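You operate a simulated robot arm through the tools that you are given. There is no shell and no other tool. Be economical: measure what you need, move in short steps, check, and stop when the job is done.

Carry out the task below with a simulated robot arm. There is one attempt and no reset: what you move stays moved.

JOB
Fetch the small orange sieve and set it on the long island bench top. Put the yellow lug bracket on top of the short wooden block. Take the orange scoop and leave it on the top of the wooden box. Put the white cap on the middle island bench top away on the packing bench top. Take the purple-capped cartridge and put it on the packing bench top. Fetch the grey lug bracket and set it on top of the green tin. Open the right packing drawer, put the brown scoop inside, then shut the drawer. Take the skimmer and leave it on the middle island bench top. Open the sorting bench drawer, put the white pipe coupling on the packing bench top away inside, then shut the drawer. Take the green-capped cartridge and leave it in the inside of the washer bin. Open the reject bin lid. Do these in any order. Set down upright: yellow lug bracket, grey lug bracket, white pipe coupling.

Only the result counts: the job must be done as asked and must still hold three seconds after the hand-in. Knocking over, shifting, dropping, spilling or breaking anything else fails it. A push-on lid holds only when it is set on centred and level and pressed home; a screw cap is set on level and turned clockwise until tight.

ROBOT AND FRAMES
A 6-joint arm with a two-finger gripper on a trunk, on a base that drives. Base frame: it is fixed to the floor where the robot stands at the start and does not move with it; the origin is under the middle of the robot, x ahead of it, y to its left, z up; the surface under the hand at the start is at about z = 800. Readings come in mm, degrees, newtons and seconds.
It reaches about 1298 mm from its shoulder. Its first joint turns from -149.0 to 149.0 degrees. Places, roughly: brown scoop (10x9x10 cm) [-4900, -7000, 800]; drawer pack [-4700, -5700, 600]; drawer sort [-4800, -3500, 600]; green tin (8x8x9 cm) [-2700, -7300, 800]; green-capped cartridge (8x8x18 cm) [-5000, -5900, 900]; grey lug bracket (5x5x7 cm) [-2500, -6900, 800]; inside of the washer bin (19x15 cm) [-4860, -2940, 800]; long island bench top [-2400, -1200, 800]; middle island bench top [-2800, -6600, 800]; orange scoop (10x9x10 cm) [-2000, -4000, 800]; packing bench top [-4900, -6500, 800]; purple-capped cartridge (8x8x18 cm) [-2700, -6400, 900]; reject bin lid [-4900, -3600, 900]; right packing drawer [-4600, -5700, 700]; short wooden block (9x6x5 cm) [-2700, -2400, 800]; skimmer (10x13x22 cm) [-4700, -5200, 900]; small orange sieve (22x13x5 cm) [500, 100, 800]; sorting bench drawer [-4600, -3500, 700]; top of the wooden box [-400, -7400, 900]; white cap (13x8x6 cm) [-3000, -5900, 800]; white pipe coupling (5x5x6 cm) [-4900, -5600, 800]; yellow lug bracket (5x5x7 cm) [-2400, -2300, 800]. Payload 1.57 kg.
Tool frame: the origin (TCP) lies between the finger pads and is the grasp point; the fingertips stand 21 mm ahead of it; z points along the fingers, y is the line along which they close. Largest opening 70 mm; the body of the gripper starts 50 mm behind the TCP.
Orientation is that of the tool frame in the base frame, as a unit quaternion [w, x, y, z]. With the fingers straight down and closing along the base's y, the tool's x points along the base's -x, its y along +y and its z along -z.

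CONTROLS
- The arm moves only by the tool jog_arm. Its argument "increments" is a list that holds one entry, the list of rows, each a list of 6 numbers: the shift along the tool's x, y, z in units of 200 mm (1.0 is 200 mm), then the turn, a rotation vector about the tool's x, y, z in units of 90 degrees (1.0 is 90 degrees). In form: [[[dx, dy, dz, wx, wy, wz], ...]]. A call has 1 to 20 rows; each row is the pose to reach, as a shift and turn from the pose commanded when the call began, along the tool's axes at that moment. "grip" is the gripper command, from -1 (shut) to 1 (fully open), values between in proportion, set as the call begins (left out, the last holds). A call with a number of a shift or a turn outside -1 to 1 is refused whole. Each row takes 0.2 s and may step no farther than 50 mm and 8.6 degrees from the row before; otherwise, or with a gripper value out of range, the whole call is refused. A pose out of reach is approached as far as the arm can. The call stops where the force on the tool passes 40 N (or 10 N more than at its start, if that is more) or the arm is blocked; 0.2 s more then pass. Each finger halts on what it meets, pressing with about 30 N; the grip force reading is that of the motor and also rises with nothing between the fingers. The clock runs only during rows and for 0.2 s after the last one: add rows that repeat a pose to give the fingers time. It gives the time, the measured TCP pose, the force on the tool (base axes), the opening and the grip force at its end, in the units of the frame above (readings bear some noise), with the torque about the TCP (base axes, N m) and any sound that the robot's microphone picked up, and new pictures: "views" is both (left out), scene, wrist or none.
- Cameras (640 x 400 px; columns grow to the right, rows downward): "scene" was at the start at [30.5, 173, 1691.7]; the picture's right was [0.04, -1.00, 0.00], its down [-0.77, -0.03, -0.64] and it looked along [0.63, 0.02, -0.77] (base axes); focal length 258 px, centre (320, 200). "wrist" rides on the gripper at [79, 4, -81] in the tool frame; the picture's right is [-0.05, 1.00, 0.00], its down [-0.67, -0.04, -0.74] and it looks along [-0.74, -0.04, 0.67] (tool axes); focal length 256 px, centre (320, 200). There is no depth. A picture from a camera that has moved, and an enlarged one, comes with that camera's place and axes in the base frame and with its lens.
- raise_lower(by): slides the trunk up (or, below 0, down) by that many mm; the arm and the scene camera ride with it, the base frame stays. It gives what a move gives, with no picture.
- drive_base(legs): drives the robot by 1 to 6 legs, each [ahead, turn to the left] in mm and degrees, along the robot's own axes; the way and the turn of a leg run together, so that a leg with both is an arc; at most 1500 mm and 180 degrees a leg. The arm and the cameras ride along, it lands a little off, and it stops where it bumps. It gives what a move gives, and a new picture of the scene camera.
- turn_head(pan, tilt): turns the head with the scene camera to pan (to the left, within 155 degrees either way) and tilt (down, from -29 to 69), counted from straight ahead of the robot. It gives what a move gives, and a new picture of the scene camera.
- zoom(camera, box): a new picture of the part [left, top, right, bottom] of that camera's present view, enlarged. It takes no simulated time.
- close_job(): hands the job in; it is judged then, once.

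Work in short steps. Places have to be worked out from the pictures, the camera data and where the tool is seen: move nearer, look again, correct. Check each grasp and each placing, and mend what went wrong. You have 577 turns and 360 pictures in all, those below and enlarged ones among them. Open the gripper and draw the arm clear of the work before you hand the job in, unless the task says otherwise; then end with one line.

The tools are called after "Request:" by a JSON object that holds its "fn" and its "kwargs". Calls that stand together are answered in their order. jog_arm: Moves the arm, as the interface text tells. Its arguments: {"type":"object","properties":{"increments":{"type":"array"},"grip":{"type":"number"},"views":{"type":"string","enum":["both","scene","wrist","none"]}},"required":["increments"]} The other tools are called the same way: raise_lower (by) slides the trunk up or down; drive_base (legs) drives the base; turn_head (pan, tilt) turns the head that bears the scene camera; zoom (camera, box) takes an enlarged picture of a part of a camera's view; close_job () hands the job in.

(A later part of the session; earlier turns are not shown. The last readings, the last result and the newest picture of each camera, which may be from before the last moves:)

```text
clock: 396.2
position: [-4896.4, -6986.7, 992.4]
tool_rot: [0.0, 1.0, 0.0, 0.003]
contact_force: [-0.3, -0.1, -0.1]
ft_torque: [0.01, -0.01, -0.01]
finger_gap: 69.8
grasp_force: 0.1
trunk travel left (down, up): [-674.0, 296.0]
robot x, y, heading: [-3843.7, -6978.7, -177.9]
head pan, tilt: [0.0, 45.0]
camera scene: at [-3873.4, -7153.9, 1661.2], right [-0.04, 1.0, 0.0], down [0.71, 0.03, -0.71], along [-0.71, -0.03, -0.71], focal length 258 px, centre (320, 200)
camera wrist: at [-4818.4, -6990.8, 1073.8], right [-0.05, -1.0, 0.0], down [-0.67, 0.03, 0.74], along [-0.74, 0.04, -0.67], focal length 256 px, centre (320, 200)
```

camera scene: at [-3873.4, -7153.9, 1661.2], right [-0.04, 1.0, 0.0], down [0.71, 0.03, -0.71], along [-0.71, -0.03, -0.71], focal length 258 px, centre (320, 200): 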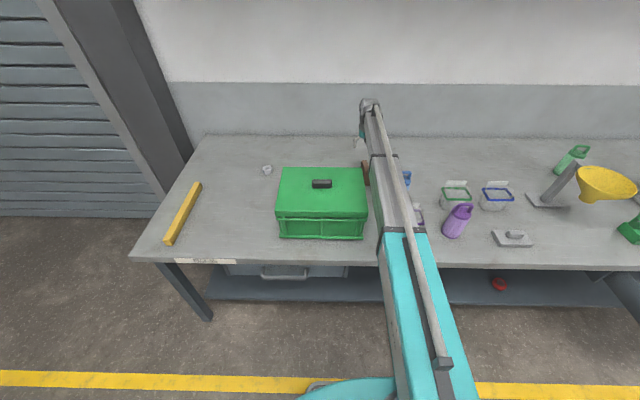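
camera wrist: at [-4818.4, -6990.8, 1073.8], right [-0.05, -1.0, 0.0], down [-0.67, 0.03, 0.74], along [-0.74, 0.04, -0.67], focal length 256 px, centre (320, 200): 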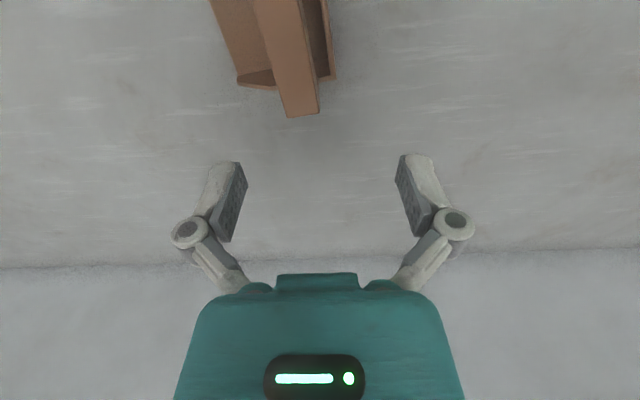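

The block runs roughly along x (yaw ≈5°), top z≈891, centre ≈(-4888,-6968). Adjust, descend, and grip.

Request:
{"fn": "jog_arm", "kwargs": {"increments": [[[0.045, -0.095, 0, 0, 0, -0.06]]], "views": "none"}}

Request:
{"fn": "raise_lower", "kwargs": {"by": -75}}

Request:
{"fn": "jog_arm", "kwargs": {"increments": [[[0, 0, 0, 0, 0, 0]]], "views": "wrist"}}

```text
clock: 396.6
position: [-4888.4, -6968.2, 992.5]
tool_rot: [-0.001, 0.999, 0.048, 0.002]
contact_force: [-0.4, 0.1, 0.3]
ft_torque: [0.03, -0.01, 0.0]
finger_gap: 70.1
grasp_force: 0.1
trunk travel left (down, up): [-674.0, 296.0]
robot x, y, heading: [-3843.7, -6980.5, -177.9]
head pan, tilt: [0.0, 45.0]
```

```text
clock: 397.7
position: [-4887.1, -6968.0, 918.1]
tool_rot: [0.0, 0.999, 0.047, 0.003]
contact_force: [0.6, -0.1, -0.3]
ft_torque: [-0.01, 0.02, 0.02]
finger_gap: 70.0
grasp_force: 0.1
trunk travel left (down, up): [-599.0, 371.0]
robot x, y, heading: [-3841.7, -6980.2, -177.8]
head pan, tilt: [0.0, 45.0]
```

```text
clock: 398.1
position: [-4888.3, -6967.6, 917.8]
tool_rot: [0.0, 0.999, 0.047, 0.003]
contact_force: [0.4, 0.7, 0.2]
ft_torque: [-0.01, 0.05, 0.01]
finger_gap: 70.1
grasp_force: 0.1
trunk travel left (down, up): [-599.0, 371.0]
robot x, y, heading: [-3839.0, -6978.7, -178.2]
head pan, tilt: [0.0, 45.0]
camera wrist: at [-4809.2, -6964.4, 998.8], right [0.04, -1.0, 0.0], down [-0.67, -0.03, 0.74], along [-0.74, -0.03, -0.67], focal length 256 px, centre (320, 200)
```

wrist: 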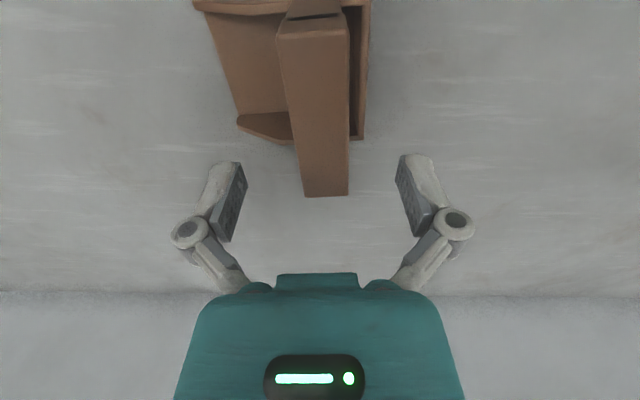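

Handle block: x -4913..-4837, top z≈897, 24 mm thick. Small trim, then descend and grip.

Request:
{"fn": "jog_arm", "kwargs": {"increments": [[[0.06, 0, 0, 0, 0, -0.04]]], "views": "none"}}

Request:
{"fn": "raise_lower", "kwargs": {"by": -48}}

Request:
{"fn": "jog_arm", "kwargs": {"increments": [[[0, 0, 0, 0, 0, 0], [0, 0, 0, 0, 0, 0], [0, 0, 0, 0, 0, 0], [0, 0, 0, 0, 0, 0], [0, 0, 0, 0, 0, 0]]], "grip": -1, "views": "wrist"}}

Request:
{"fn": "raise_lower", "kwargs": {"by": 10}}

Request:
{"fn": "raise_lower", "kwargs": {"by": 40}}

```text
clock: 398.5
position: [-4875.6, -6966.3, 917.4]
tool_rot: [-0.001, 0.997, 0.08, 0.002]
contact_force: [-0.2, 0.1, -0.3]
ft_torque: [0.0, 0.0, 0.03]
finger_gap: 70.1
grasp_force: 0.0
trunk travel left (down, up): [-599.0, 371.0]
robot x, y, heading: [-3844.9, -6983.3, -177.8]
head pan, tilt: [0.0, 45.0]
```

```text
clock: 399.4
position: [-4876.2, -6966.7, 869.2]
tool_rot: [0.001, 0.997, 0.079, 0.002]
contact_force: [0.3, 0.4, 0.0]
ft_torque: [0.0, -0.01, 0.05]
finger_gap: 70.2
grasp_force: 0.0
trunk travel left (down, up): [-551.0, 419.0]
robot x, y, heading: [-3842.5, -6984.1, -177.8]
head pan, tilt: [0.0, 45.0]
```

```text
clock: 400.6
position: [-4876.3, -6966.8, 870.8]
tool_rot: [0.0, 0.997, 0.079, 0.002]
contact_force: [-1.6, -1.2, 6.6]
ft_torque: [-0.02, 0.02, -0.13]
finger_gap: 24.1
grasp_force: 30.2
trunk travel left (down, up): [-551.0, 419.0]
robot x, y, heading: [-3838.3, -6983.4, -177.7]
head pan, tilt: [0.0, 45.0]
camera wrist: at [-4797.0, -6958.3, 951.4], right [0.1, -0.99, 0.0], down [-0.67, -0.07, 0.74], along [-0.74, -0.08, -0.67], focal length 256 px, centre (320, 200)
```

wrist: 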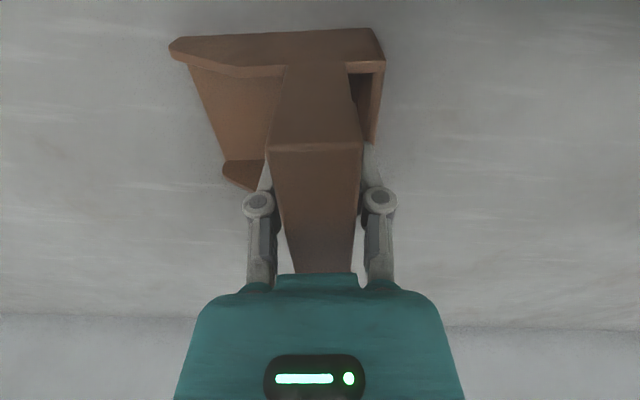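

```text
clock: 401.2
position: [-4876.2, -6967.2, 879.5]
tool_rot: [-0.001, 0.997, 0.078, 0.002]
contact_force: [-0.6, 0.2, -0.3]
ft_torque: [0.0, 0.02, 0.01]
finger_gap: 24.3
grasp_force: 29.6
trunk travel left (down, up): [-561.0, 409.0]
robot x, y, heading: [-3844.0, -6985.1, -178.0]
head pan, tilt: [0.0, 45.0]
```

```text
clock: 402.0
position: [-4876.5, -6966.5, 920.2]
tool_rot: [0.0, 0.997, 0.079, 0.002]
contact_force: [-0.2, -0.3, -2.0]
ft_torque: [-0.04, -0.01, 0.0]
finger_gap: 23.9
grasp_force: 29.8
trunk travel left (down, up): [-601.0, 369.0]
robot x, y, heading: [-3842.2, -6979.6, -177.9]
head pan, tilt: [0.0, 45.0]
```

Held. Raise, retract, and return toward the drawer.

Request:
{"fn": "raise_lower", "kwargs": {"by": 210}}

Request:
{"fn": "jog_arm", "kwargs": {"increments": [[[0.2, 0.03, 0, 0, 0, 0.01], [0.4, 0.06, 0, 0, 0, 0.02], [0.6, 0.09, 0, 0, 0, 0.04], [0.8, 0.12, 0, 0, 0, 0.06], [1.0, 0.15, 0, 0, 0, 0.08]]], "views": "none"}}

Request:
{"fn": "jog_arm", "kwargs": {"increments": [[[0.2, 0, 0, 0, 0, 0], [0.4, 0, 0, 0, 0, 0], [0.6, 0, 0, 0, 0, 0], [0.8, 0, 0, 0, 0, 0], [1.0, 0, 0, 0, 0, 0]]], "views": "wrist"}}

Request:
{"fn": "drive_base", "kwargs": {"legs": [[0, -92], [700, 0], [0, 90]]}}

```text
clock: 404.3
position: [-4875.8, -6965.9, 1129.4]
tool_rot: [0.0, 0.997, 0.078, 0.003]
contact_force: [-0.4, 0.1, -0.5]
ft_torque: [-0.01, -0.02, 0.02]
finger_gap: 24.0
grasp_force: 29.8
trunk travel left (down, up): [-811.0, 159.0]
robot x, y, heading: [-3840.0, -6980.4, -177.9]
head pan, tilt: [0.0, 45.0]
```

```text
clock: 405.5
position: [-4674.6, -6965.1, 1130.3]
tool_rot: [0.001, 1.0, 0.015, 0.001]
contact_force: [0.5, -0.6, -1.7]
ft_torque: [-0.01, 0.04, -0.03]
finger_gap: 24.1
grasp_force: 30.1
trunk travel left (down, up): [-811.0, 159.0]
robot x, y, heading: [-3839.9, -6980.6, -177.7]
head pan, tilt: [0.0, 45.0]
```

```text
clock: 406.7
position: [-4473.2, -6958.8, 1131.2]
tool_rot: [0.0, 1.0, 0.016, 0.002]
contact_force: [-0.6, 0.2, -1.0]
ft_torque: [0.0, 0.01, 0.01]
finger_gap: 24.2
grasp_force: 29.8
trunk travel left (down, up): [-811.0, 159.0]
robot x, y, heading: [-3840.8, -6983.0, -177.7]
head pan, tilt: [0.0, 45.0]
camera wrist: at [-4394.1, -6959.6, 1211.1], right [-0.02, -1.0, 0.0], down [-0.67, 0.01, 0.74], along [-0.74, 0.02, -0.67], focal length 256 px, centre (320, 200)
```

wrist: 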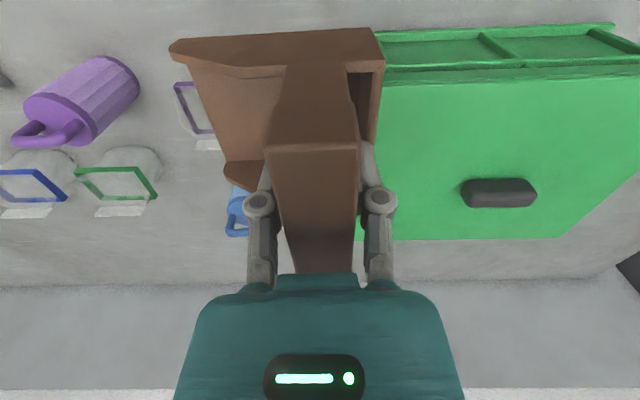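

```text
clock: 422.8
position: [-4469.7, -6232.7, 1129.3]
tool_rot: [0.001, 1.0, -0.007, 0.002]
contact_force: [0.4, -0.2, -1.4]
ft_torque: [-0.06, 0.0, 0.0]
finger_gap: 24.0
grasp_force: 29.5
trunk travel left (down, up): [-811.0, 159.0]
robot x, y, heading: [-3837.1, -6257.8, 178.9]
head pan, tilt: [0.0, 45.0]
camera scene: at [-3880.7, -6431.1, 1798.2], right [0.02, 1.0, 0.0], down [0.71, -0.01, -0.71], along [-0.71, 0.01, -0.71], focal length 258 px, centre (320, 200)
```

scene: 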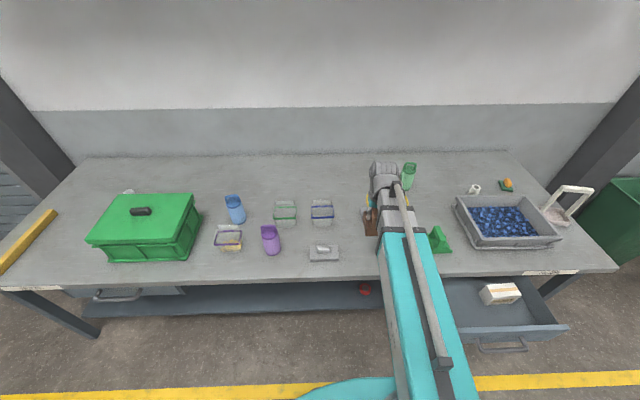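

Request:
{"fn": "zoom", "kwargs": {"camera": "scene", "box": [410, 250, 590, 370]}}

```text
3.33 times, centred on (500, 310) of scene
camera zoom: at [-3880.7, -6431.1, 1798.2], right [0.02, 1.0, 0.0], down [0.71, -0.01, -0.71], along [-0.71, 0.01, -0.71], focal length 860 px, centre (-280, -167)
```

zoom: 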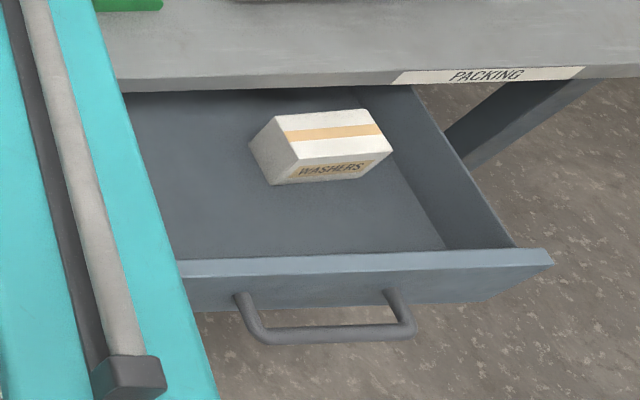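

Left part of the drawer (y≈-5970..-5740) is free. Move the scoop above (-4310,-5890).

Request:
{"fn": "jog_arm", "kwargs": {"increments": [[[0.08, -0.17, 0, 0, 0, 0], [0.16, -0.34, 0, 0, 0, 0], [0.24, -0.51, 0, 0, 0, 0], [0.32, -0.68, 0, 0, 0, 0], [0.4, -0.86, 0, 0, 0, 0]]], "views": "none"}}

Request:
{"fn": "jog_arm", "kwargs": {"increments": [[[0.08, -0.17, 0, 0, 0, 0], [0.16, -0.34, 0, 0, 0, 0], [0.24, -0.51, 0, 0, 0, 0], [0.32, -0.68, 0, 0, 0, 0], [0.4, -0.86, 0, 0, 0, 0]]], "views": "both"}}

```text
clock: 424.0
position: [-4388.3, -6061.4, 1130.7]
tool_rot: [0.001, 1.0, -0.007, 0.003]
contact_force: [0.6, 0.0, -1.6]
ft_torque: [0.0, 0.03, 0.06]
finger_gap: 23.8
grasp_force: 29.7
trunk travel left (down, up): [-811.0, 159.0]
robot x, y, heading: [-3840.0, -6262.5, 178.9]
head pan, tilt: [0.0, 45.0]
```

```text
clock: 425.2
position: [-4306.2, -5888.8, 1129.9]
tool_rot: [0.0, 1.0, -0.007, 0.003]
contact_force: [-0.2, -0.3, -0.5]
ft_torque: [0.0, 0.0, 0.03]
finger_gap: 23.9
grasp_force: 30.2
trunk travel left (down, up): [-811.0, 159.0]
robot x, y, heading: [-3841.4, -6265.6, 179.0]
head pan, tilt: [0.0, 45.0]
camera scene: at [-3879.9, -6430.7, 1798.3], right [0.02, 1.0, 0.0], down [0.71, -0.01, -0.71], along [-0.71, 0.01, -0.71], focal length 258 px, centre (320, 200)
camera wrist: at [-4226.5, -5894.7, 1210.9], right [-0.07, -1.0, 0.0], down [-0.67, 0.04, 0.74], along [-0.74, 0.05, -0.67], focal length 256 px, centre (320, 200)
```

scene: 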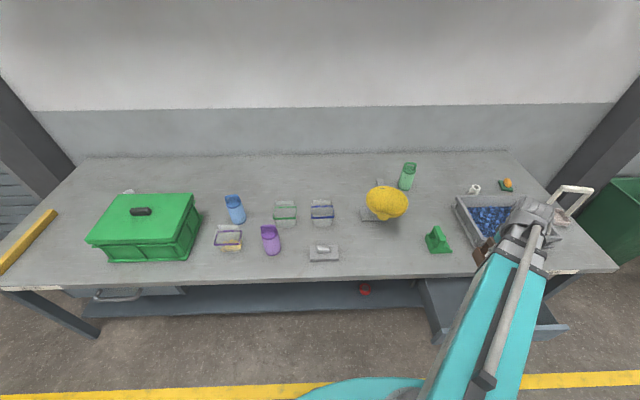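
wrist: 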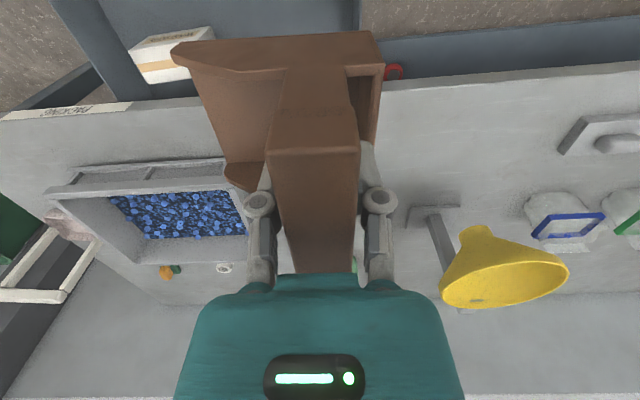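

Shift 30 mm away from the drawer's side wall, then lower into the drawer.

Request:
{"fn": "jog_arm", "kwargs": {"increments": [[[0, -0.15, 0, 0, 0, 0]]], "views": "none"}}

Request:
{"fn": "raise_lower", "kwargs": {"by": -300}}

Request:
{"fn": "jog_arm", "kwargs": {"increments": [[[0, 0, 0, 0, 0, 0]]], "views": "both"}}

```text
clock: 425.6
position: [-4305.3, -5859.5, 1129.4]
tool_rot: [0.0, 1.0, -0.007, 0.003]
contact_force: [0.2, -0.1, -0.1]
ft_torque: [-0.02, 0.01, -0.01]
finger_gap: 24.0
grasp_force: 30.4
trunk travel left (down, up): [-811.0, 159.0]
robot x, y, heading: [-3840.8, -6256.0, 178.9]
head pan, tilt: [0.0, 45.0]
```

```text
clock: 428.6
position: [-4305.3, -5860.0, 829.5]
tool_rot: [0.0, 1.0, -0.007, 0.003]
contact_force: [0.0, 0.0, -1.4]
ft_torque: [-0.02, -0.01, -0.03]
finger_gap: 24.2
grasp_force: 29.7
trunk travel left (down, up): [-511.0, 459.0]
robot x, y, heading: [-3840.7, -6261.1, 178.9]
head pan, tilt: [0.0, 45.0]
```

```text
clock: 429.0
position: [-4305.0, -5860.8, 830.0]
tool_rot: [0.0, 1.0, -0.007, 0.003]
contact_force: [1.0, 0.0, -0.4]
ft_torque: [-0.01, 0.02, -0.01]
finger_gap: 23.8
grasp_force: 30.2
trunk travel left (down, up): [-511.0, 459.0]
robot x, y, heading: [-3838.4, -6262.6, 179.1]
head pan, tilt: [0.0, 45.0]
camera scene: at [-3880.1, -6431.0, 1498.2], right [0.02, 1.0, 0.0], down [0.71, -0.01, -0.71], along [-0.71, 0.01, -0.71], focal length 258 px, centre (320, 200)
camera wrist: at [-4226.1, -5865.3, 910.9], right [-0.07, -1.0, 0.0], down [-0.67, 0.04, 0.74], along [-0.74, 0.05, -0.67], focal length 256 px, centre (320, 200)
```

scene: 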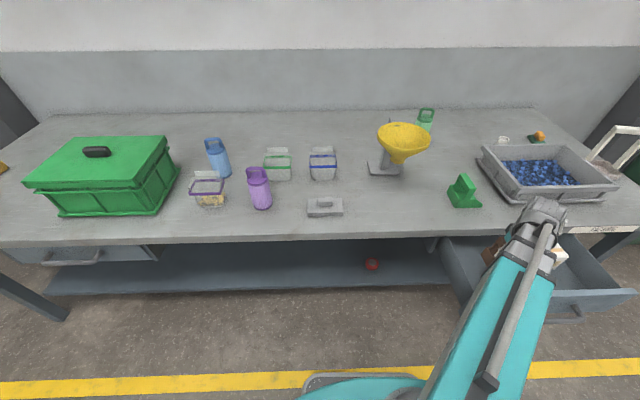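
wrist: 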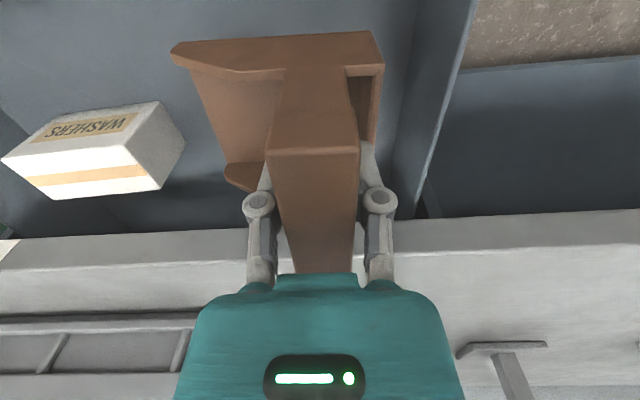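

Well inside the drawer footprint. Continue lowering.

Request:
{"fn": "raise_lower", "kwargs": {"by": -80}}

Request:
{"fn": "raise_lower", "kwargs": {"by": -15}}

Request:
{"fn": "raise_lower", "kwargs": {"by": -5}}

Request:
{"fn": "raise_lower", "kwargs": {"by": -3}}

```text
clock: 430.2
position: [-4305.1, -5860.6, 750.2]
tool_rot: [0.0, 1.0, -0.007, 0.002]
contact_force: [-0.8, -0.4, -1.7]
ft_torque: [-0.01, 0.03, 0.01]
finger_gap: 23.9
grasp_force: 30.1
trunk travel left (down, up): [-431.0, 539.0]
robot x, y, heading: [-3841.3, -6263.0, 179.1]
head pan, tilt: [0.0, 45.0]
```

```text
clock: 430.8
position: [-4303.7, -5859.7, 734.5]
tool_rot: [0.001, 1.0, -0.007, 0.002]
contact_force: [-0.2, -0.5, -1.6]
ft_torque: [-0.01, 0.0, 0.0]
finger_gap: 24.0
grasp_force: 29.7
trunk travel left (down, up): [-416.0, 554.0]
robot x, y, heading: [-3842.2, -6260.9, 179.0]
head pan, tilt: [0.0, 45.0]
```

```text
clock: 431.3
position: [-4305.1, -5860.4, 730.1]
tool_rot: [0.0, 1.0, -0.007, 0.002]
contact_force: [-0.6, 0.7, -0.7]
ft_torque: [0.0, 0.05, 0.03]
finger_gap: 23.9
grasp_force: 30.3
trunk travel left (down, up): [-411.0, 559.0]
robot x, y, heading: [-3837.9, -6262.0, 178.9]
head pan, tilt: [0.0, 45.0]
```

```text
clock: 431.9
position: [-4303.9, -5859.8, 725.6]
tool_rot: [0.0, 1.0, -0.007, 0.003]
contact_force: [-0.4, -0.1, -1.0]
ft_torque: [0.01, 0.0, -0.02]
finger_gap: 24.0
grasp_force: 30.4
trunk travel left (down, up): [-408.0, 562.0]
robot x, y, heading: [-3838.5, -6262.1, 179.1]
head pan, tilt: [0.0, 45.0]
```

Request:
{"fn": "raise_lower", "kwargs": {"by": -4}}

Request:
{"fn": "raise_lower", "kwargs": {"by": -4}}

Request:
{"fn": "jog_arm", "kwargs": {"increments": [[[0, 0, 0, 0, 0, 0]]], "views": "wrist"}}

```text
clock: 432.4
position: [-4304.2, -5860.4, 722.7]
tool_rot: [0.001, 1.0, -0.007, 0.002]
contact_force: [0.7, 0.3, -0.8]
ft_torque: [-0.03, -0.02, -0.04]
finger_gap: 24.2
grasp_force: 30.3
trunk travel left (down, up): [-404.0, 566.0]
robot x, y, heading: [-3838.9, -6261.2, 179.3]
head pan, tilt: [0.0, 45.0]
```

```text
clock: 432.9
position: [-4305.8, -5859.6, 719.1]
tool_rot: [0.0, 1.0, -0.007, 0.003]
contact_force: [-0.2, 0.5, -1.9]
ft_torque: [0.01, 0.04, 0.04]
finger_gap: 24.0
grasp_force: 30.2
trunk travel left (down, up): [-400.0, 570.0]
robot x, y, heading: [-3840.2, -6257.5, 178.9]
head pan, tilt: [0.0, 45.0]
```

```text
clock: 433.3
position: [-4303.7, -5861.4, 718.4]
tool_rot: [0.0, 1.0, -0.007, 0.003]
contact_force: [-0.2, 0.1, -1.0]
ft_torque: [0.0, -0.01, -0.01]
finger_gap: 24.0
grasp_force: 30.0
trunk travel left (down, up): [-400.0, 570.0]
robot x, y, heading: [-3840.2, -6260.1, 178.8]
head pan, tilt: [0.0, 45.0]
camera wrist: at [-4226.1, -5865.4, 799.9], right [-0.07, -1.0, 0.0], down [-0.67, 0.04, 0.74], along [-0.74, 0.05, -0.67], focal length 256 px, centre (320, 200)
```

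wrist: 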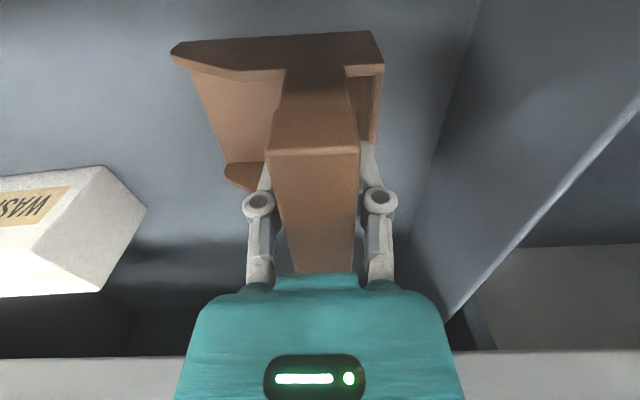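

Request:
{"fn": "raise_lower", "kwargs": {"by": -4}}

Request:
{"fn": "raise_lower", "kwargs": {"by": -4}}

Request:
{"fn": "raise_lower", "kwargs": {"by": -4}}

```text
clock: 433.8
position: [-4303.9, -5860.4, 715.4]
tool_rot: [0.0, 1.0, -0.007, 0.003]
contact_force: [-0.4, -0.5, -1.9]
ft_torque: [-0.01, -0.01, 0.03]
finger_gap: 24.1
grasp_force: 30.4
trunk travel left (down, up): [-396.0, 574.0]
robot x, y, heading: [-3838.3, -6258.4, 179.1]
head pan, tilt: [0.0, 45.0]
```

```text
clock: 434.4
position: [-4305.0, -5859.3, 710.3]
tool_rot: [-0.001, 1.0, -0.008, 0.003]
contact_force: [0.4, 0.3, -1.2]
ft_torque: [-0.02, 0.0, 0.01]
finger_gap: 23.8
grasp_force: 30.1
trunk travel left (down, up): [-392.0, 578.0]
robot x, y, heading: [-3840.2, -6261.3, 179.0]
head pan, tilt: [0.0, 45.0]
```

```text
clock: 434.9
position: [-4304.4, -5859.5, 708.0]
tool_rot: [0.0, 1.0, -0.007, 0.003]
contact_force: [0.1, -1.0, -1.6]
ft_torque: [0.0, -0.03, -0.01]
finger_gap: 23.9
grasp_force: 30.2
trunk travel left (down, up): [-388.0, 582.0]
robot x, y, heading: [-3840.3, -6262.0, 179.0]
head pan, tilt: [0.0, 45.0]
```

Request:
{"fn": "raise_lower", "kwargs": {"by": -4}}

Request:
{"fn": "raise_lower", "kwargs": {"by": -4}}

Request:
{"fn": "raise_lower", "kwargs": {"by": -4}}

Request:
{"fn": "raise_lower", "kwargs": {"by": -4}}

```text
clock: 435.4
position: [-4304.3, -5860.1, 705.2]
tool_rot: [-0.001, 1.0, -0.007, 0.002]
contact_force: [0.2, 2.6, 19.3]
ft_torque: [-0.04, 0.03, -0.02]
finger_gap: 24.5
grasp_force: 30.4
trunk travel left (down, up): [-384.0, 586.0]
robot x, y, heading: [-3840.5, -6261.4, 179.0]
head pan, tilt: [0.0, 45.0]
```

```text
clock: 436.0
position: [-4304.5, -5860.7, 698.9]
tool_rot: [-0.001, 1.0, -0.007, 0.002]
contact_force: [0.7, -0.1, -1.5]
ft_torque: [0.01, 0.02, -0.01]
finger_gap: 26.2
grasp_force: 29.4
trunk travel left (down, up): [-380.0, 590.0]
robot x, y, heading: [-3844.0, -6260.4, 178.9]
head pan, tilt: [0.0, 45.0]
```

```text
clock: 436.5
position: [-4304.1, -5860.5, 695.3]
tool_rot: [0.0, 1.0, -0.007, 0.003]
contact_force: [0.2, -0.3, -1.4]
ft_torque: [-0.02, 0.0, -0.03]
finger_gap: 13.6
grasp_force: 30.3
trunk travel left (down, up): [-376.0, 594.0]
robot x, y, heading: [-3839.8, -6258.6, 178.8]
head pan, tilt: [0.0, 45.0]
```

```text
clock: 437.0
position: [-4303.5, -5860.1, 693.0]
tool_rot: [-0.001, 1.0, -0.007, 0.002]
contact_force: [0.1, 7.5, 25.4]
ft_torque: [-0.18, -0.03, -0.04]
finger_gap: 13.5
grasp_force: 29.4
trunk travel left (down, up): [-372.0, 598.0]
robot x, y, heading: [-3839.4, -6263.3, 178.9]
head pan, tilt: [0.0, 45.0]
```

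On the drawer floor. Release and rise.

Request:
{"fn": "jog_arm", "kwargs": {"increments": [[[0, 0, 0, 0, 0, 0], [0, 0, 0, 0, 0, 0], [0, 0, 0, 0, 0, 0], [0, 0, 0, 0, 0, 0]]], "grip": 0.7, "views": "none"}}

Request:
{"fn": "raise_lower", "kwargs": {"by": 160}}

Request:
{"fn": "jog_arm", "kwargs": {"increments": [[[0, 0, 0, 0, 0, 0]]], "views": "wrist"}}

```text
clock: 438.0
position: [-4304.4, -5860.1, 691.2]
tool_rot: [0.0, 1.0, -0.007, 0.003]
contact_force: [-0.2, 0.2, 1.3]
ft_torque: [-0.03, -0.01, 0.0]
finger_gap: 61.3
grasp_force: 0.5
trunk travel left (down, up): [-372.0, 598.0]
robot x, y, heading: [-3840.0, -6258.5, 178.8]
head pan, tilt: [0.0, 45.0]
```

```text
clock: 439.9
position: [-4305.0, -5859.6, 850.5]
tool_rot: [0.0, 1.0, -0.007, 0.002]
contact_force: [-0.1, -0.3, -0.8]
ft_torque: [0.0, 0.01, -0.02]
finger_gap: 59.3
grasp_force: 0.0
trunk travel left (down, up): [-532.0, 438.0]
robot x, y, heading: [-3837.4, -6262.8, 179.0]
head pan, tilt: [0.0, 45.0]
```

```text
clock: 440.2
position: [-4305.9, -5860.2, 851.2]
tool_rot: [0.0, 1.0, -0.007, 0.003]
contact_force: [-0.5, 0.1, 0.3]
ft_torque: [0.0, 0.0, 0.04]
finger_gap: 59.5
grasp_force: 0.1
trunk travel left (down, up): [-532.0, 438.0]
robot x, y, heading: [-3838.5, -6257.4, 179.0]
head pan, tilt: [0.0, 45.0]
camera wrist: at [-4226.1, -5865.4, 931.9], right [-0.07, -1.0, 0.0], down [-0.67, 0.04, 0.74], along [-0.74, 0.05, -0.67], focal length 256 px, centre (320, 200)
```

wrist: 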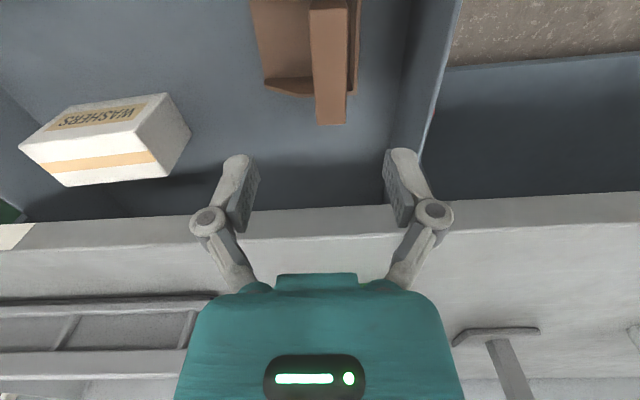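

Scoop is inside the drawer. Now move in front of the drawer and pitch the closed gripper horizontal to push it shut.

Request:
{"fn": "raise_lower", "kwargs": {"by": 100}}

Request:
{"fn": "jog_arm", "kwargs": {"increments": [[[0.19, -0.1, 0, 0, 0, 0], [0.38, -0.2, 0, 0, 0, 0], [0.56, -0.31, 0, 0, 0, 0]]], "grip": -1, "views": "none"}}

Request:
{"fn": "jog_arm", "kwargs": {"increments": [[[0.19, -0.1, 0, 0, 0, 0], [0.38, -0.2, 0, 0, 0, 0], [0.56, -0.31, 0, 0, 0, 0]]], "views": "none"}}

Request:
{"fn": "jog_arm", "kwargs": {"increments": [[[0, 0, 0, 0, -0.085, 0], [0, 0, 0, 0, -0.17, 0], [0, 0, 0, 0, -0.255, 0], [0, 0, 0, 0, -0.34, 0], [0, 0, 0, 0, -0.425, 0], [0, 0, 0, 0, -0.51, 0], [0, 0, 0, 0, -0.595, 0], [0, 0, 0, 0, -0.68, 0], [0, 0, 0, 0, -0.765, 0], [0, 0, 0, 0, -0.85, 0], [0, 0, 0, 0, -0.93, 0], [0, 0, 0, 0, -1.0, 0]]], "views": "none"}}

```text
clock: 441.6
position: [-4304.6, -5859.0, 949.8]
tool_rot: [-0.001, 1.0, -0.007, 0.002]
contact_force: [0.3, -0.1, 0.2]
ft_torque: [0.01, 0.02, 0.02]
finger_gap: 59.4
grasp_force: 0.1
trunk travel left (down, up): [-632.0, 338.0]
robot x, y, heading: [-3835.8, -6256.4, 178.9]
head pan, tilt: [0.0, 45.0]
```

```text
clock: 442.4
position: [-4191.9, -5800.3, 949.7]
tool_rot: [0.0, 1.0, -0.008, 0.003]
contact_force: [-0.9, -0.1, -0.2]
ft_torque: [0.0, -0.03, -0.01]
finger_gap: 0.1
grasp_force: 29.0
trunk travel left (down, up): [-632.0, 338.0]
robot x, y, heading: [-3837.5, -6257.6, 178.8]
head pan, tilt: [0.0, 45.0]
```

```text
clock: 443.2
position: [-4078.9, -5739.0, 950.9]
tool_rot: [0.0, 1.0, -0.007, 0.003]
contact_force: [0.0, 0.9, -0.4]
ft_torque: [0.04, -0.05, 0.01]
finger_gap: 0.0
grasp_force: 28.5
trunk travel left (down, up): [-632.0, 338.0]
robot x, y, heading: [-3839.8, -6260.2, 179.1]
head pan, tilt: [0.0, 45.0]
```

```text
clock: 445.8
position: [-4078.1, -5739.6, 1135.9]
tool_rot: [-0.006, 0.709, -0.005, -0.705]
contact_force: [0.6, 0.0, -0.8]
ft_torque: [0.01, 0.02, 0.04]
finger_gap: 0.1
grasp_force: 28.5
out of reach, approached as far as the arm can: row 2, 3, 4, 5, 6, 7, 8, 9, 10, 11, 12
trunk travel left (down, up): [-632.0, 338.0]
robot x, y, heading: [-3842.6, -6259.8, 178.6]
head pan, tilt: [0.0, 45.0]
```

Request:
{"fn": "raise_lower", "kwargs": {"by": -400}}

Request:
{"fn": "raise_lower", "kwargs": {"by": -12}}

Request:
{"fn": "jog_arm", "kwargs": {"increments": [[[0, 0, 0.1, 0, 0, 0], [0, 0, 0.2, 0, 0, 0]]], "views": "both"}}

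```text
clock: 449.6
position: [-4077.7, -5741.3, 736.7]
tool_rot: [-0.005, 0.71, -0.004, -0.705]
contact_force: [-0.4, 0.8, -0.8]
ft_torque: [-0.01, 0.0, 0.0]
finger_gap: 0.1
grasp_force: 28.3
trunk travel left (down, up): [-232.0, 738.0]
robot x, y, heading: [-3838.1, -6260.3, 179.0]
head pan, tilt: [0.0, 45.0]
```

```text
clock: 450.2
position: [-4077.9, -5739.7, 723.8]
tool_rot: [-0.006, 0.71, -0.006, -0.705]
contact_force: [-1.3, 1.1, 1.2]
ft_torque: [-0.01, -0.02, 0.02]
finger_gap: 0.0
grasp_force: 28.3
trunk travel left (down, up): [-220.0, 750.0]
robot x, y, heading: [-3838.8, -6264.5, 179.2]
head pan, tilt: [0.0, 45.0]
```

```text
clock: 450.8
position: [-4117.3, -5740.3, 724.7]
tool_rot: [-0.004, 0.709, -0.004, -0.705]
contact_force: [-0.1, 0.2, -0.2]
ft_torque: [0.0, 0.01, 0.01]
finger_gap: 0.0
grasp_force: 29.0
trunk travel left (down, up): [-220.0, 750.0]
robot x, y, heading: [-3839.5, -6259.7, 179.2]
head pan, tilt: [0.0, 45.0]
camera scene: at [-3879.8, -6431.1, 1207.2], right [0.02, 1.0, 0.0], down [0.71, -0.01, -0.71], along [-0.71, 0.01, -0.71], focal length 258 px, centre (320, 200)
camera wrist: at [-4035.6, -5745.1, 644.6], right [-0.01, -1.0, 0.05], down [0.74, 0.02, 0.67], along [-0.67, 0.05, 0.74], focal length 256 px, centre (320, 200)
```

scene: 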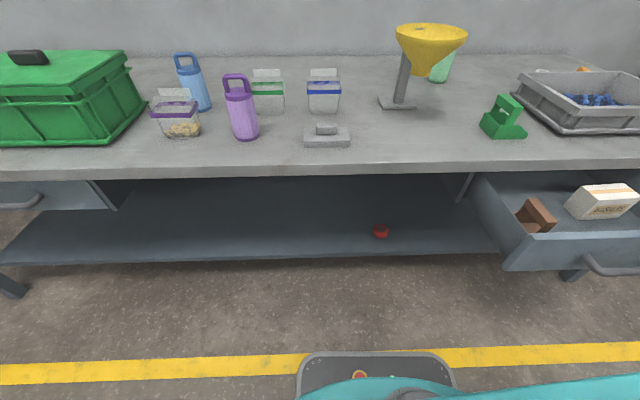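
wrist: 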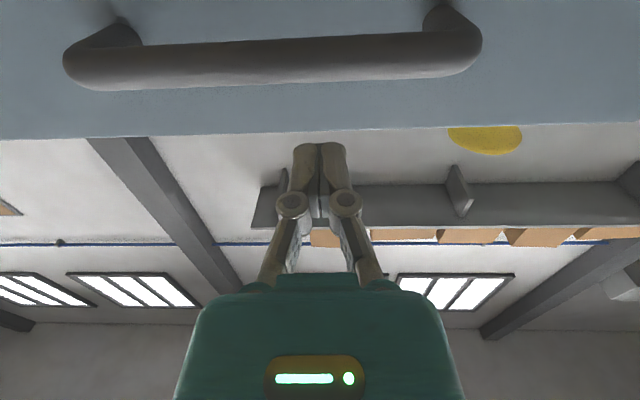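

Panel top ≈755, so the fingertips at 724 will push the panel. Push slowly.

Request:
{"fn": "jog_arm", "kwargs": {"increments": [[[0, 0, 0.1, 0, 0, 0], [0, 0, 0.2, 0, 0, 0], [0, 0, 0.3, 0, 0, 0], [0, 0, 0.36, 0, 0, 0], [0, 0, 0.42, 0, 0, 0], [0, 0, 0.48, 0, 0, 0], [0, 0, 0.54, 0, 0, 0], [0, 0, 0.6, 0, 0, 0], [0, 0, 0.66, 0, 0, 0], [0, 0, 0.72, 0, 0, 0], [0, 0, 0.78, 0, 0, 0], [0, 0, 0.84, 0, 0, 0], [0, 0, 0.9, 0, 0, 0], [0, 0, 0.96, 0, 0, 0]]], "views": "scene"}}

```text
clock: 453.8
position: [-4309.7, -5736.7, 724.0]
tool_rot: [-0.005, 0.711, -0.005, -0.704]
contact_force: [-1.0, 0.3, 0.0]
ft_torque: [0.02, 0.04, -0.02]
finger_gap: 0.0
grasp_force: 28.5
trunk travel left (down, up): [-220.0, 750.0]
robot x, y, heading: [-3838.6, -6257.4, 179.2]
head pan, tilt: [0.0, 45.0]
camera scene: at [-3879.9, -6431.1, 1207.2], right [0.02, 1.0, 0.0], down [0.71, -0.01, -0.71], along [-0.71, 0.01, -0.71], focal length 258 px, centre (320, 200)
```

scene: 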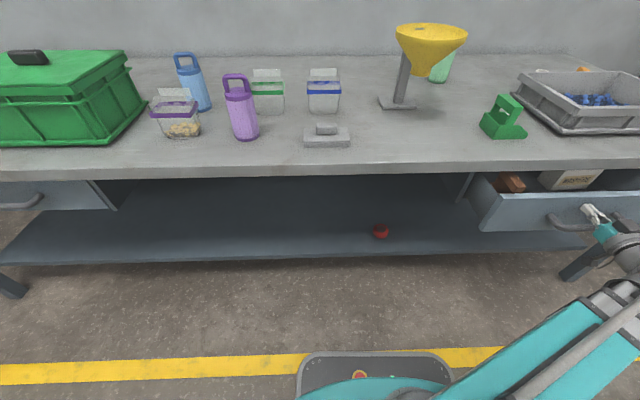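

Drawer is moving. Continue to fully closed (force stop expected).

Request:
{"fn": "jog_arm", "kwargs": {"increments": [[[0, 0, 0.06, 0, 0, 0], [0, 0, 0.12, 0, 0, 0], [0, 0, 0.18, 0, 0, 0], [0, 0, 0.24, 0, 0, 0], [0, 0, 0.3, 0, 0, 0], [0, 0, 0.36, 0, 0, 0], [0, 0, 0.42, 0, 0, 0], [0, 0, 0.48, 0, 0, 0], [0, 0, 0.54, 0, 0, 0], [0, 0, 0.6, 0, 0, 0], [0, 0, 0.66, 0, 0, 0], [0, 0, 0.7, 0, 0, 0]]], "views": "scene"}}

```text
clock: 456.3
position: [-4434.8, -5734.8, 723.4]
tool_rot: [-0.007, 0.711, -0.006, -0.703]
contact_force: [12.4, 1.1, 3.1]
ft_torque: [-0.03, 0.12, 0.0]
finger_gap: 0.0
grasp_force: 28.9
trunk travel left (down, up): [-220.0, 750.0]
robot x, y, heading: [-3843.2, -6261.4, 178.9]
head pan, tilt: [0.0, 45.0]
stopped in row 12: the force on the tool passed its limit at 53 N (the readings are from after the stop); the commanded pose is now the measured one
camera scene: at [-3878.8, -6431.1, 1207.4], right [0.02, 1.0, 0.0], down [0.71, -0.01, -0.71], along [-0.71, 0.01, -0.71], focal length 258 px, centre (320, 200)
```

scene: 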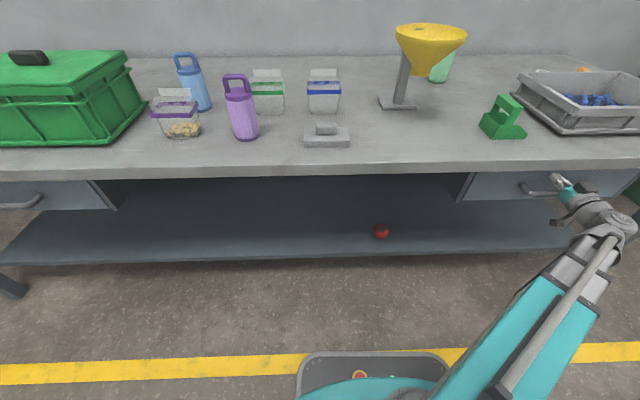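

Looks shut; one more gentle press to be sure.

Request:
{"fn": "jog_arm", "kwargs": {"increments": [[[0, 0, 0.02, 0, 0, 0], [0, 0, 0.04, 0, 0, 0]]], "views": "none"}}

Request:
{"fn": "jog_arm", "kwargs": {"increments": [[[0, 0, -0.2, 0, 0, 0], [0, 0, -0.4, 0, 0, 0], [0, 0, -0.6, 0, 0, 0], [0, 0, -0.8, 0, 0, 0], [0, 0, -1.0, 0, 0, 0]]], "views": "scene"}}

Request:
{"fn": "zoom", "kwargs": {"camera": "scene", "box": [430, 150, 640, 270]}}

```text
clock: 456.7
position: [-4436.3, -5734.8, 723.2]
tool_rot: [-0.008, 0.711, -0.007, -0.703]
contact_force: [12.5, 1.9, 5.3]
ft_torque: [-0.05, 0.14, 0.04]
finger_gap: 0.0
grasp_force: 28.1
trunk travel left (down, up): [-220.0, 750.0]
robot x, y, heading: [-3838.0, -6260.1, 178.9]
head pan, tilt: [0.0, 45.0]
stopped in row 2: the force on the tool passed its limit at 47 N (the readings are from after the stop); the commanded pose is now the measured one
```

```text
clock: 457.9
position: [-4236.3, -5738.0, 723.7]
tool_rot: [-0.008, 0.712, -0.005, -0.702]
contact_force: [0.3, 0.8, -0.2]
ft_torque: [0.0, 0.0, -0.04]
finger_gap: 0.0
grasp_force: 28.3
trunk travel left (down, up): [-220.0, 750.0]
robot x, y, heading: [-3835.3, -6260.5, 179.0]
head pan, tilt: [0.0, 45.0]
camera scene: at [-3879.9, -6431.1, 1207.2], right [0.02, 1.0, 0.0], down [0.71, -0.01, -0.71], along [-0.71, 0.01, -0.71], focal length 258 px, centre (320, 200)
```

scene: 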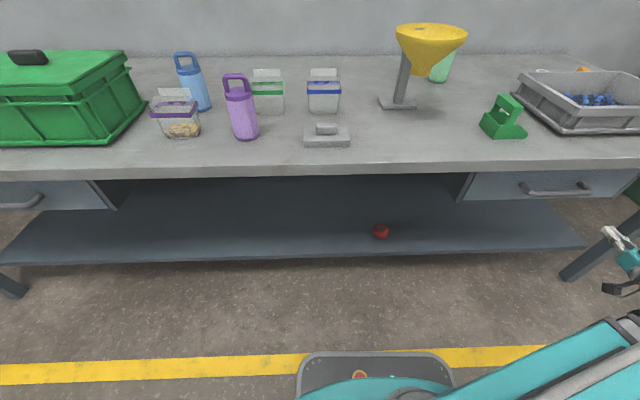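

```text
3.05 times, centred on (535, 210) of scene
camera zoom: at [-3879.9, -6431.1, 1207.2], right [0.02, 1.0, 0.0], down [0.71, -0.01, -0.71], along [-0.71, 0.01, -0.71], focal length 787 px, centre (-335, 170)
```

zoom: 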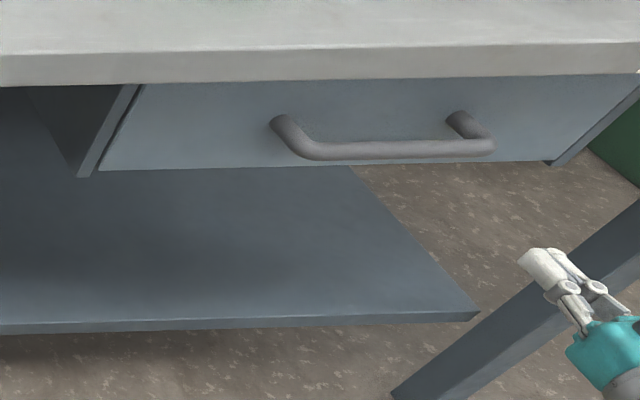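

Drawer is shut. Restore the gripper downward and drive north to the skimmer.

Request:
{"fn": "raise_lower", "kwargs": {"by": 400}}

Request:
{"fn": "jog_arm", "kwargs": {"increments": [[[0, 0, 0, 0, 0.085, 0], [0, 0, 0, 0, 0.17, 0], [0, 0, 0, 0, 0.255, 0], [0, 0, 0, 0, 0.34, 0], [0, 0, 0, 0, 0.425, 0], [0, 0, 0, 0, 0.51, 0], [0, 0, 0, 0, 0.595, 0], [0, 0, 0, 0, 0.68, 0], [0, 0, 0, 0, 0.765, 0], [0, 0, 0, 0, 0.85, 0], [0, 0, 0, 0, 0.93, 0], [0, 0, 0, 0, 1.0, 0]]], "grip": 1, "views": "none"}}

Request:
{"fn": "raise_lower", "kwargs": {"by": 200}}

Request:
{"fn": "drive_base", "kwargs": {"legs": [[0, -89], [900, 0], [0, 90]]}}

```text
clock: 461.7
position: [-4235.9, -5740.0, 1122.6]
tool_rot: [-0.008, 0.711, -0.007, -0.703]
contact_force: [-0.1, 0.1, 0.3]
ft_torque: [0.0, 0.0, -0.02]
finger_gap: 0.4
grasp_force: 28.1
trunk travel left (down, up): [-620.0, 350.0]
robot x, y, heading: [-3840.0, -6259.8, 179.0]
head pan, tilt: [0.0, 45.0]
```

```text
clock: 464.3
position: [-4239.0, -5734.9, 937.8]
tool_rot: [-0.002, 1.0, -0.009, 0.007]
contact_force: [-0.2, -0.7, 1.0]
ft_torque: [0.01, 0.0, 0.02]
finger_gap: 70.0
grasp_force: 0.2
out of reach, approached as far as the arm can: row 1, 2, 3, 4, 5, 6, 7, 8, 9, 10, 11, 12
trunk travel left (down, up): [-620.0, 350.0]
robot x, y, heading: [-3842.2, -6261.1, 178.8]
head pan, tilt: [0.0, 45.0]
```

```text
clock: 466.5
position: [-4238.4, -5734.2, 1139.3]
tool_rot: [-0.001, 1.0, -0.01, 0.007]
contact_force: [-1.2, 0.3, 0.5]
ft_torque: [0.0, 0.05, 0.0]
finger_gap: 70.0
grasp_force: 0.1
trunk travel left (down, up): [-820.0, 150.0]
robot x, y, heading: [-3840.4, -6259.2, 179.1]
head pan, tilt: [0.0, 45.0]
```

```text
clock: 483.5
position: [-4258.3, -4839.8, 1139.1]
tool_rot: [-0.002, 1.0, -0.002, 0.006]
contact_force: [0.4, -0.2, -0.2]
ft_torque: [-0.02, 0.0, -0.05]
finger_gap: 70.2
grasp_force: 0.1
trunk travel left (down, up): [-820.0, 150.0]
robot x, y, heading: [-3852.8, -5348.2, 179.7]
head pan, tilt: [0.0, 45.0]
camera scene: at [-3890.2, -5521.9, 1807.2], right [0.01, 1.0, 0.0], down [0.71, -0.01, -0.71], along [-0.71, 0.01, -0.71], focal length 258 px, centre (320, 200)
```

scene: 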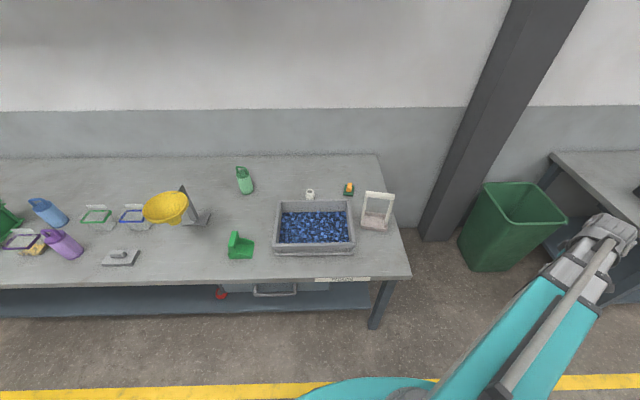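

Request:
{"fn": "zoom", "kwargs": {"camera": "scene", "box": [300, 160, 420, 250]}}

```text
4.44 times, centred on (360, 205) of scene
camera zoom: at [-3890.2, -5521.9, 1807.2], right [0.01, 1.0, 0.0], down [0.71, -0.01, -0.71], along [-0.71, 0.01, -0.71], focal length 1147 px, centre (142, 178)
```

zoom: 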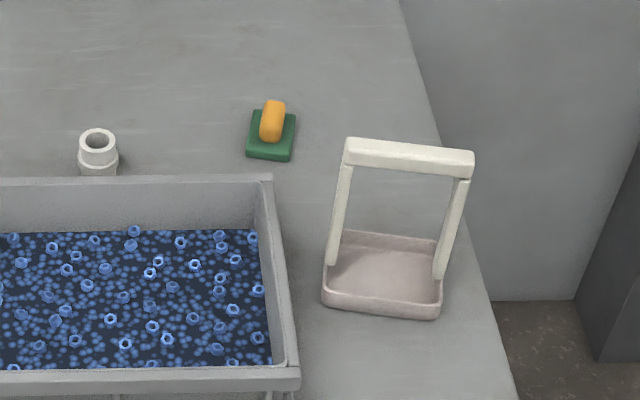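

Skimmer's handle bar runs along y (yaw ≈10°) centred ≈(-4715,-5244), top ≈1020. Move over it with the gripper rotated to close along x.

Request:
{"fn": "jog_arm", "kwargs": {"increments": [[[-0.07, 0.06, 0, 0, 0, -0.08], [-0.14, 0.12, 0, 0, 0, -0.16], [-0.21, 0.18, 0, 0, 0, -0.24], [-0.28, 0.24, 0, 0, 0, -0.32], [-0.35, 0.3, 0, 0, 0, -0.4], [-0.42, 0.36, 0, 0, 0, -0.48], [-0.49, 0.42, 0, 0, 0, -0.56], [-0.56, 0.48, 0, 0, 0, -0.64], [-0.63, 0.54, 0, 0, 0, -0.72], [-0.7, 0.6, 0, 0, 0, -0.8], [-0.76, 0.67, 0, 0, 0, -0.885]]], "views": "none"}}

```text
clock: 485.9
position: [-4411.2, -4972.5, 1137.7]
tool_rot: [0.002, 0.769, 0.64, 0.006]
contact_force: [0.7, -0.5, 0.5]
ft_torque: [-0.02, -0.01, 0.03]
finger_gap: 70.1
grasp_force: 0.0
trunk travel left (down, up): [-820.0, 150.0]
robot x, y, heading: [-3850.7, -5351.9, 179.6]
head pan, tilt: [0.0, 45.0]
```

Request:
{"fn": "jog_arm", "kwargs": {"increments": [[[-0.161, -0.125, 0, 0, 0, 0], [-0.322, -0.25, 0, 0, 0, 0], [-0.483, -0.375, 0, 0, 0, 0], [-0.644, -0.5, 0, 0, 0, 0], [-0.805, -0.625, 0, 0, 0, 0]]], "views": "none"}}

Request:
{"fn": "jog_arm", "kwargs": {"increments": [[[-0.161, -0.125, 0, 0, 0, 0], [-0.322, -0.25, 0, 0, 0, 0], [-0.483, -0.375, 0, 0, 0, 0], [-0.644, -0.5, 0, 0, 0, 0], [-0.805, -0.625, 0, 0, 0, 0]]], "views": "both"}}

```text
clock: 487.1
position: [-4564.3, -5107.8, 1138.6]
tool_rot: [0.004, 0.77, 0.638, 0.006]
contact_force: [-0.1, -0.3, -0.4]
ft_torque: [0.0, -0.02, 0.01]
finger_gap: 70.2
grasp_force: 0.1
out of reach, approached as far as the arm can: row 2, 3, 4, 5
trunk travel left (down, up): [-820.0, 150.0]
robot x, y, heading: [-3851.3, -5349.9, 179.4]
head pan, tilt: [0.0, 45.0]
```

```text
clock: 488.3
position: [-4717.6, -5243.6, 1139.0]
tool_rot: [0.002, 0.769, 0.639, 0.005]
contact_force: [0.7, -0.4, 0.2]
ft_torque: [0.0, -0.01, -0.03]
finger_gap: 70.0
grasp_force: 0.1
trunk travel left (down, up): [-820.0, 150.0]
robot x, y, heading: [-3851.9, -5353.0, 179.5]
head pan, tilt: [0.0, 45.0]
camera scene: at [-3891.3, -5521.9, 1807.2], right [0.01, 1.0, 0.0], down [0.71, -0.01, -0.71], along [-0.71, 0.01, -0.71], focal length 258 px, centre (320, 200)
camera wrist: at [-4699.9, -5166.4, 1219.7], right [0.97, -0.24, 0.01], down [-0.17, -0.65, 0.74], along [-0.17, -0.72, -0.67], focal length 256 px, centre (320, 200)
```

scene: 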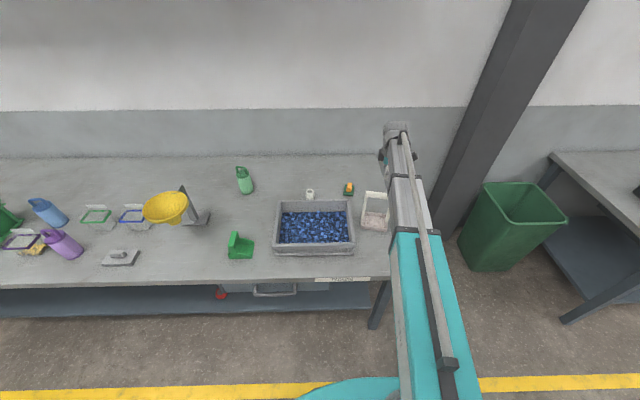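
wrist: 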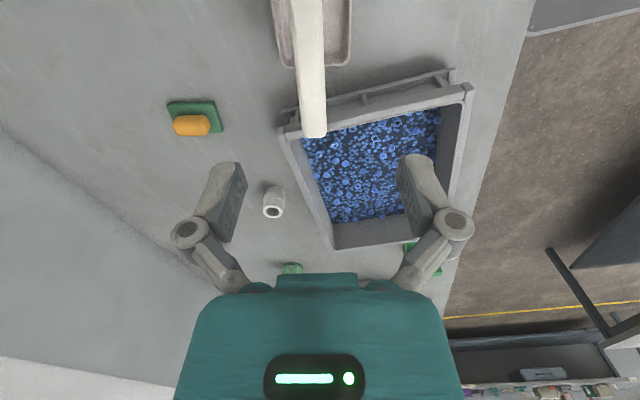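

Trim and lower for a height check.

Request:
{"fn": "jog_arm", "kwargs": {"increments": [[[0, -0.033, 0, 0, 0, 0.03]]], "views": "none"}}

Request:
{"fn": "raise_lower", "kwargs": {"by": -75}}

Request:
{"fn": "jog_arm", "kwargs": {"increments": [[[0, 0, 0, 0, 0, 0]]], "views": "wrist"}}

```text
clock: 488.7
position: [-4721.4, -5242.1, 1139.0]
tool_rot: [0.002, 0.784, 0.62, 0.006]
contact_force: [-1.0, -0.3, -0.3]
ft_torque: [0.01, 0.01, -0.02]
finger_gap: 70.0
grasp_force: 0.0
trunk travel left (down, up): [-820.0, 150.0]
robot x, y, heading: [-3855.0, -5352.2, 179.3]
head pan, tilt: [0.0, 45.0]
```

```text
clock: 489.8
position: [-4721.9, -5241.0, 1065.1]
tool_rot: [0.003, 0.785, 0.62, 0.005]
contact_force: [0.3, 0.3, 1.0]
ft_torque: [-0.01, 0.02, -0.02]
finger_gap: 69.8
grasp_force: 0.1
trunk travel left (down, up): [-745.0, 225.0]
robot x, y, heading: [-3855.4, -5351.1, 179.4]
head pan, tilt: [0.0, 45.0]
```

```text
clock: 490.2
position: [-4723.9, -5241.5, 1063.9]
tool_rot: [0.002, 0.784, 0.621, 0.005]
contact_force: [-0.5, -0.1, -0.5]
ft_torque: [0.0, 0.03, 0.0]
finger_gap: 70.0
grasp_force: 0.0
trunk travel left (down, up): [-745.0, 225.0]
robot x, y, heading: [-3853.8, -5352.8, 179.1]
head pan, tilt: [0.0, 45.0]
camera wrist: at [-4701.7, -5165.4, 1145.0], right [0.96, -0.28, 0.01], down [-0.2, -0.64, 0.74], along [-0.2, -0.71, -0.67], focal length 256 px, centre (320, 200)
```

wrist: 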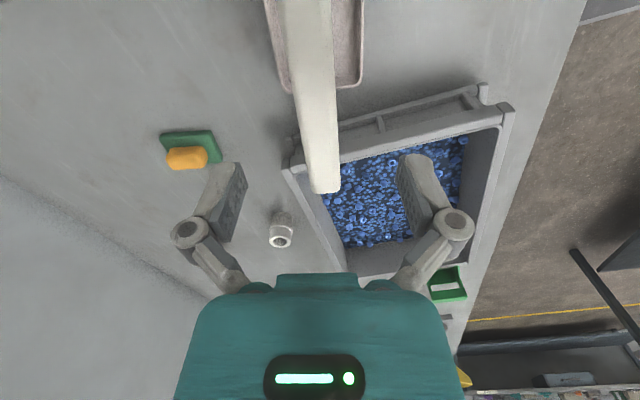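

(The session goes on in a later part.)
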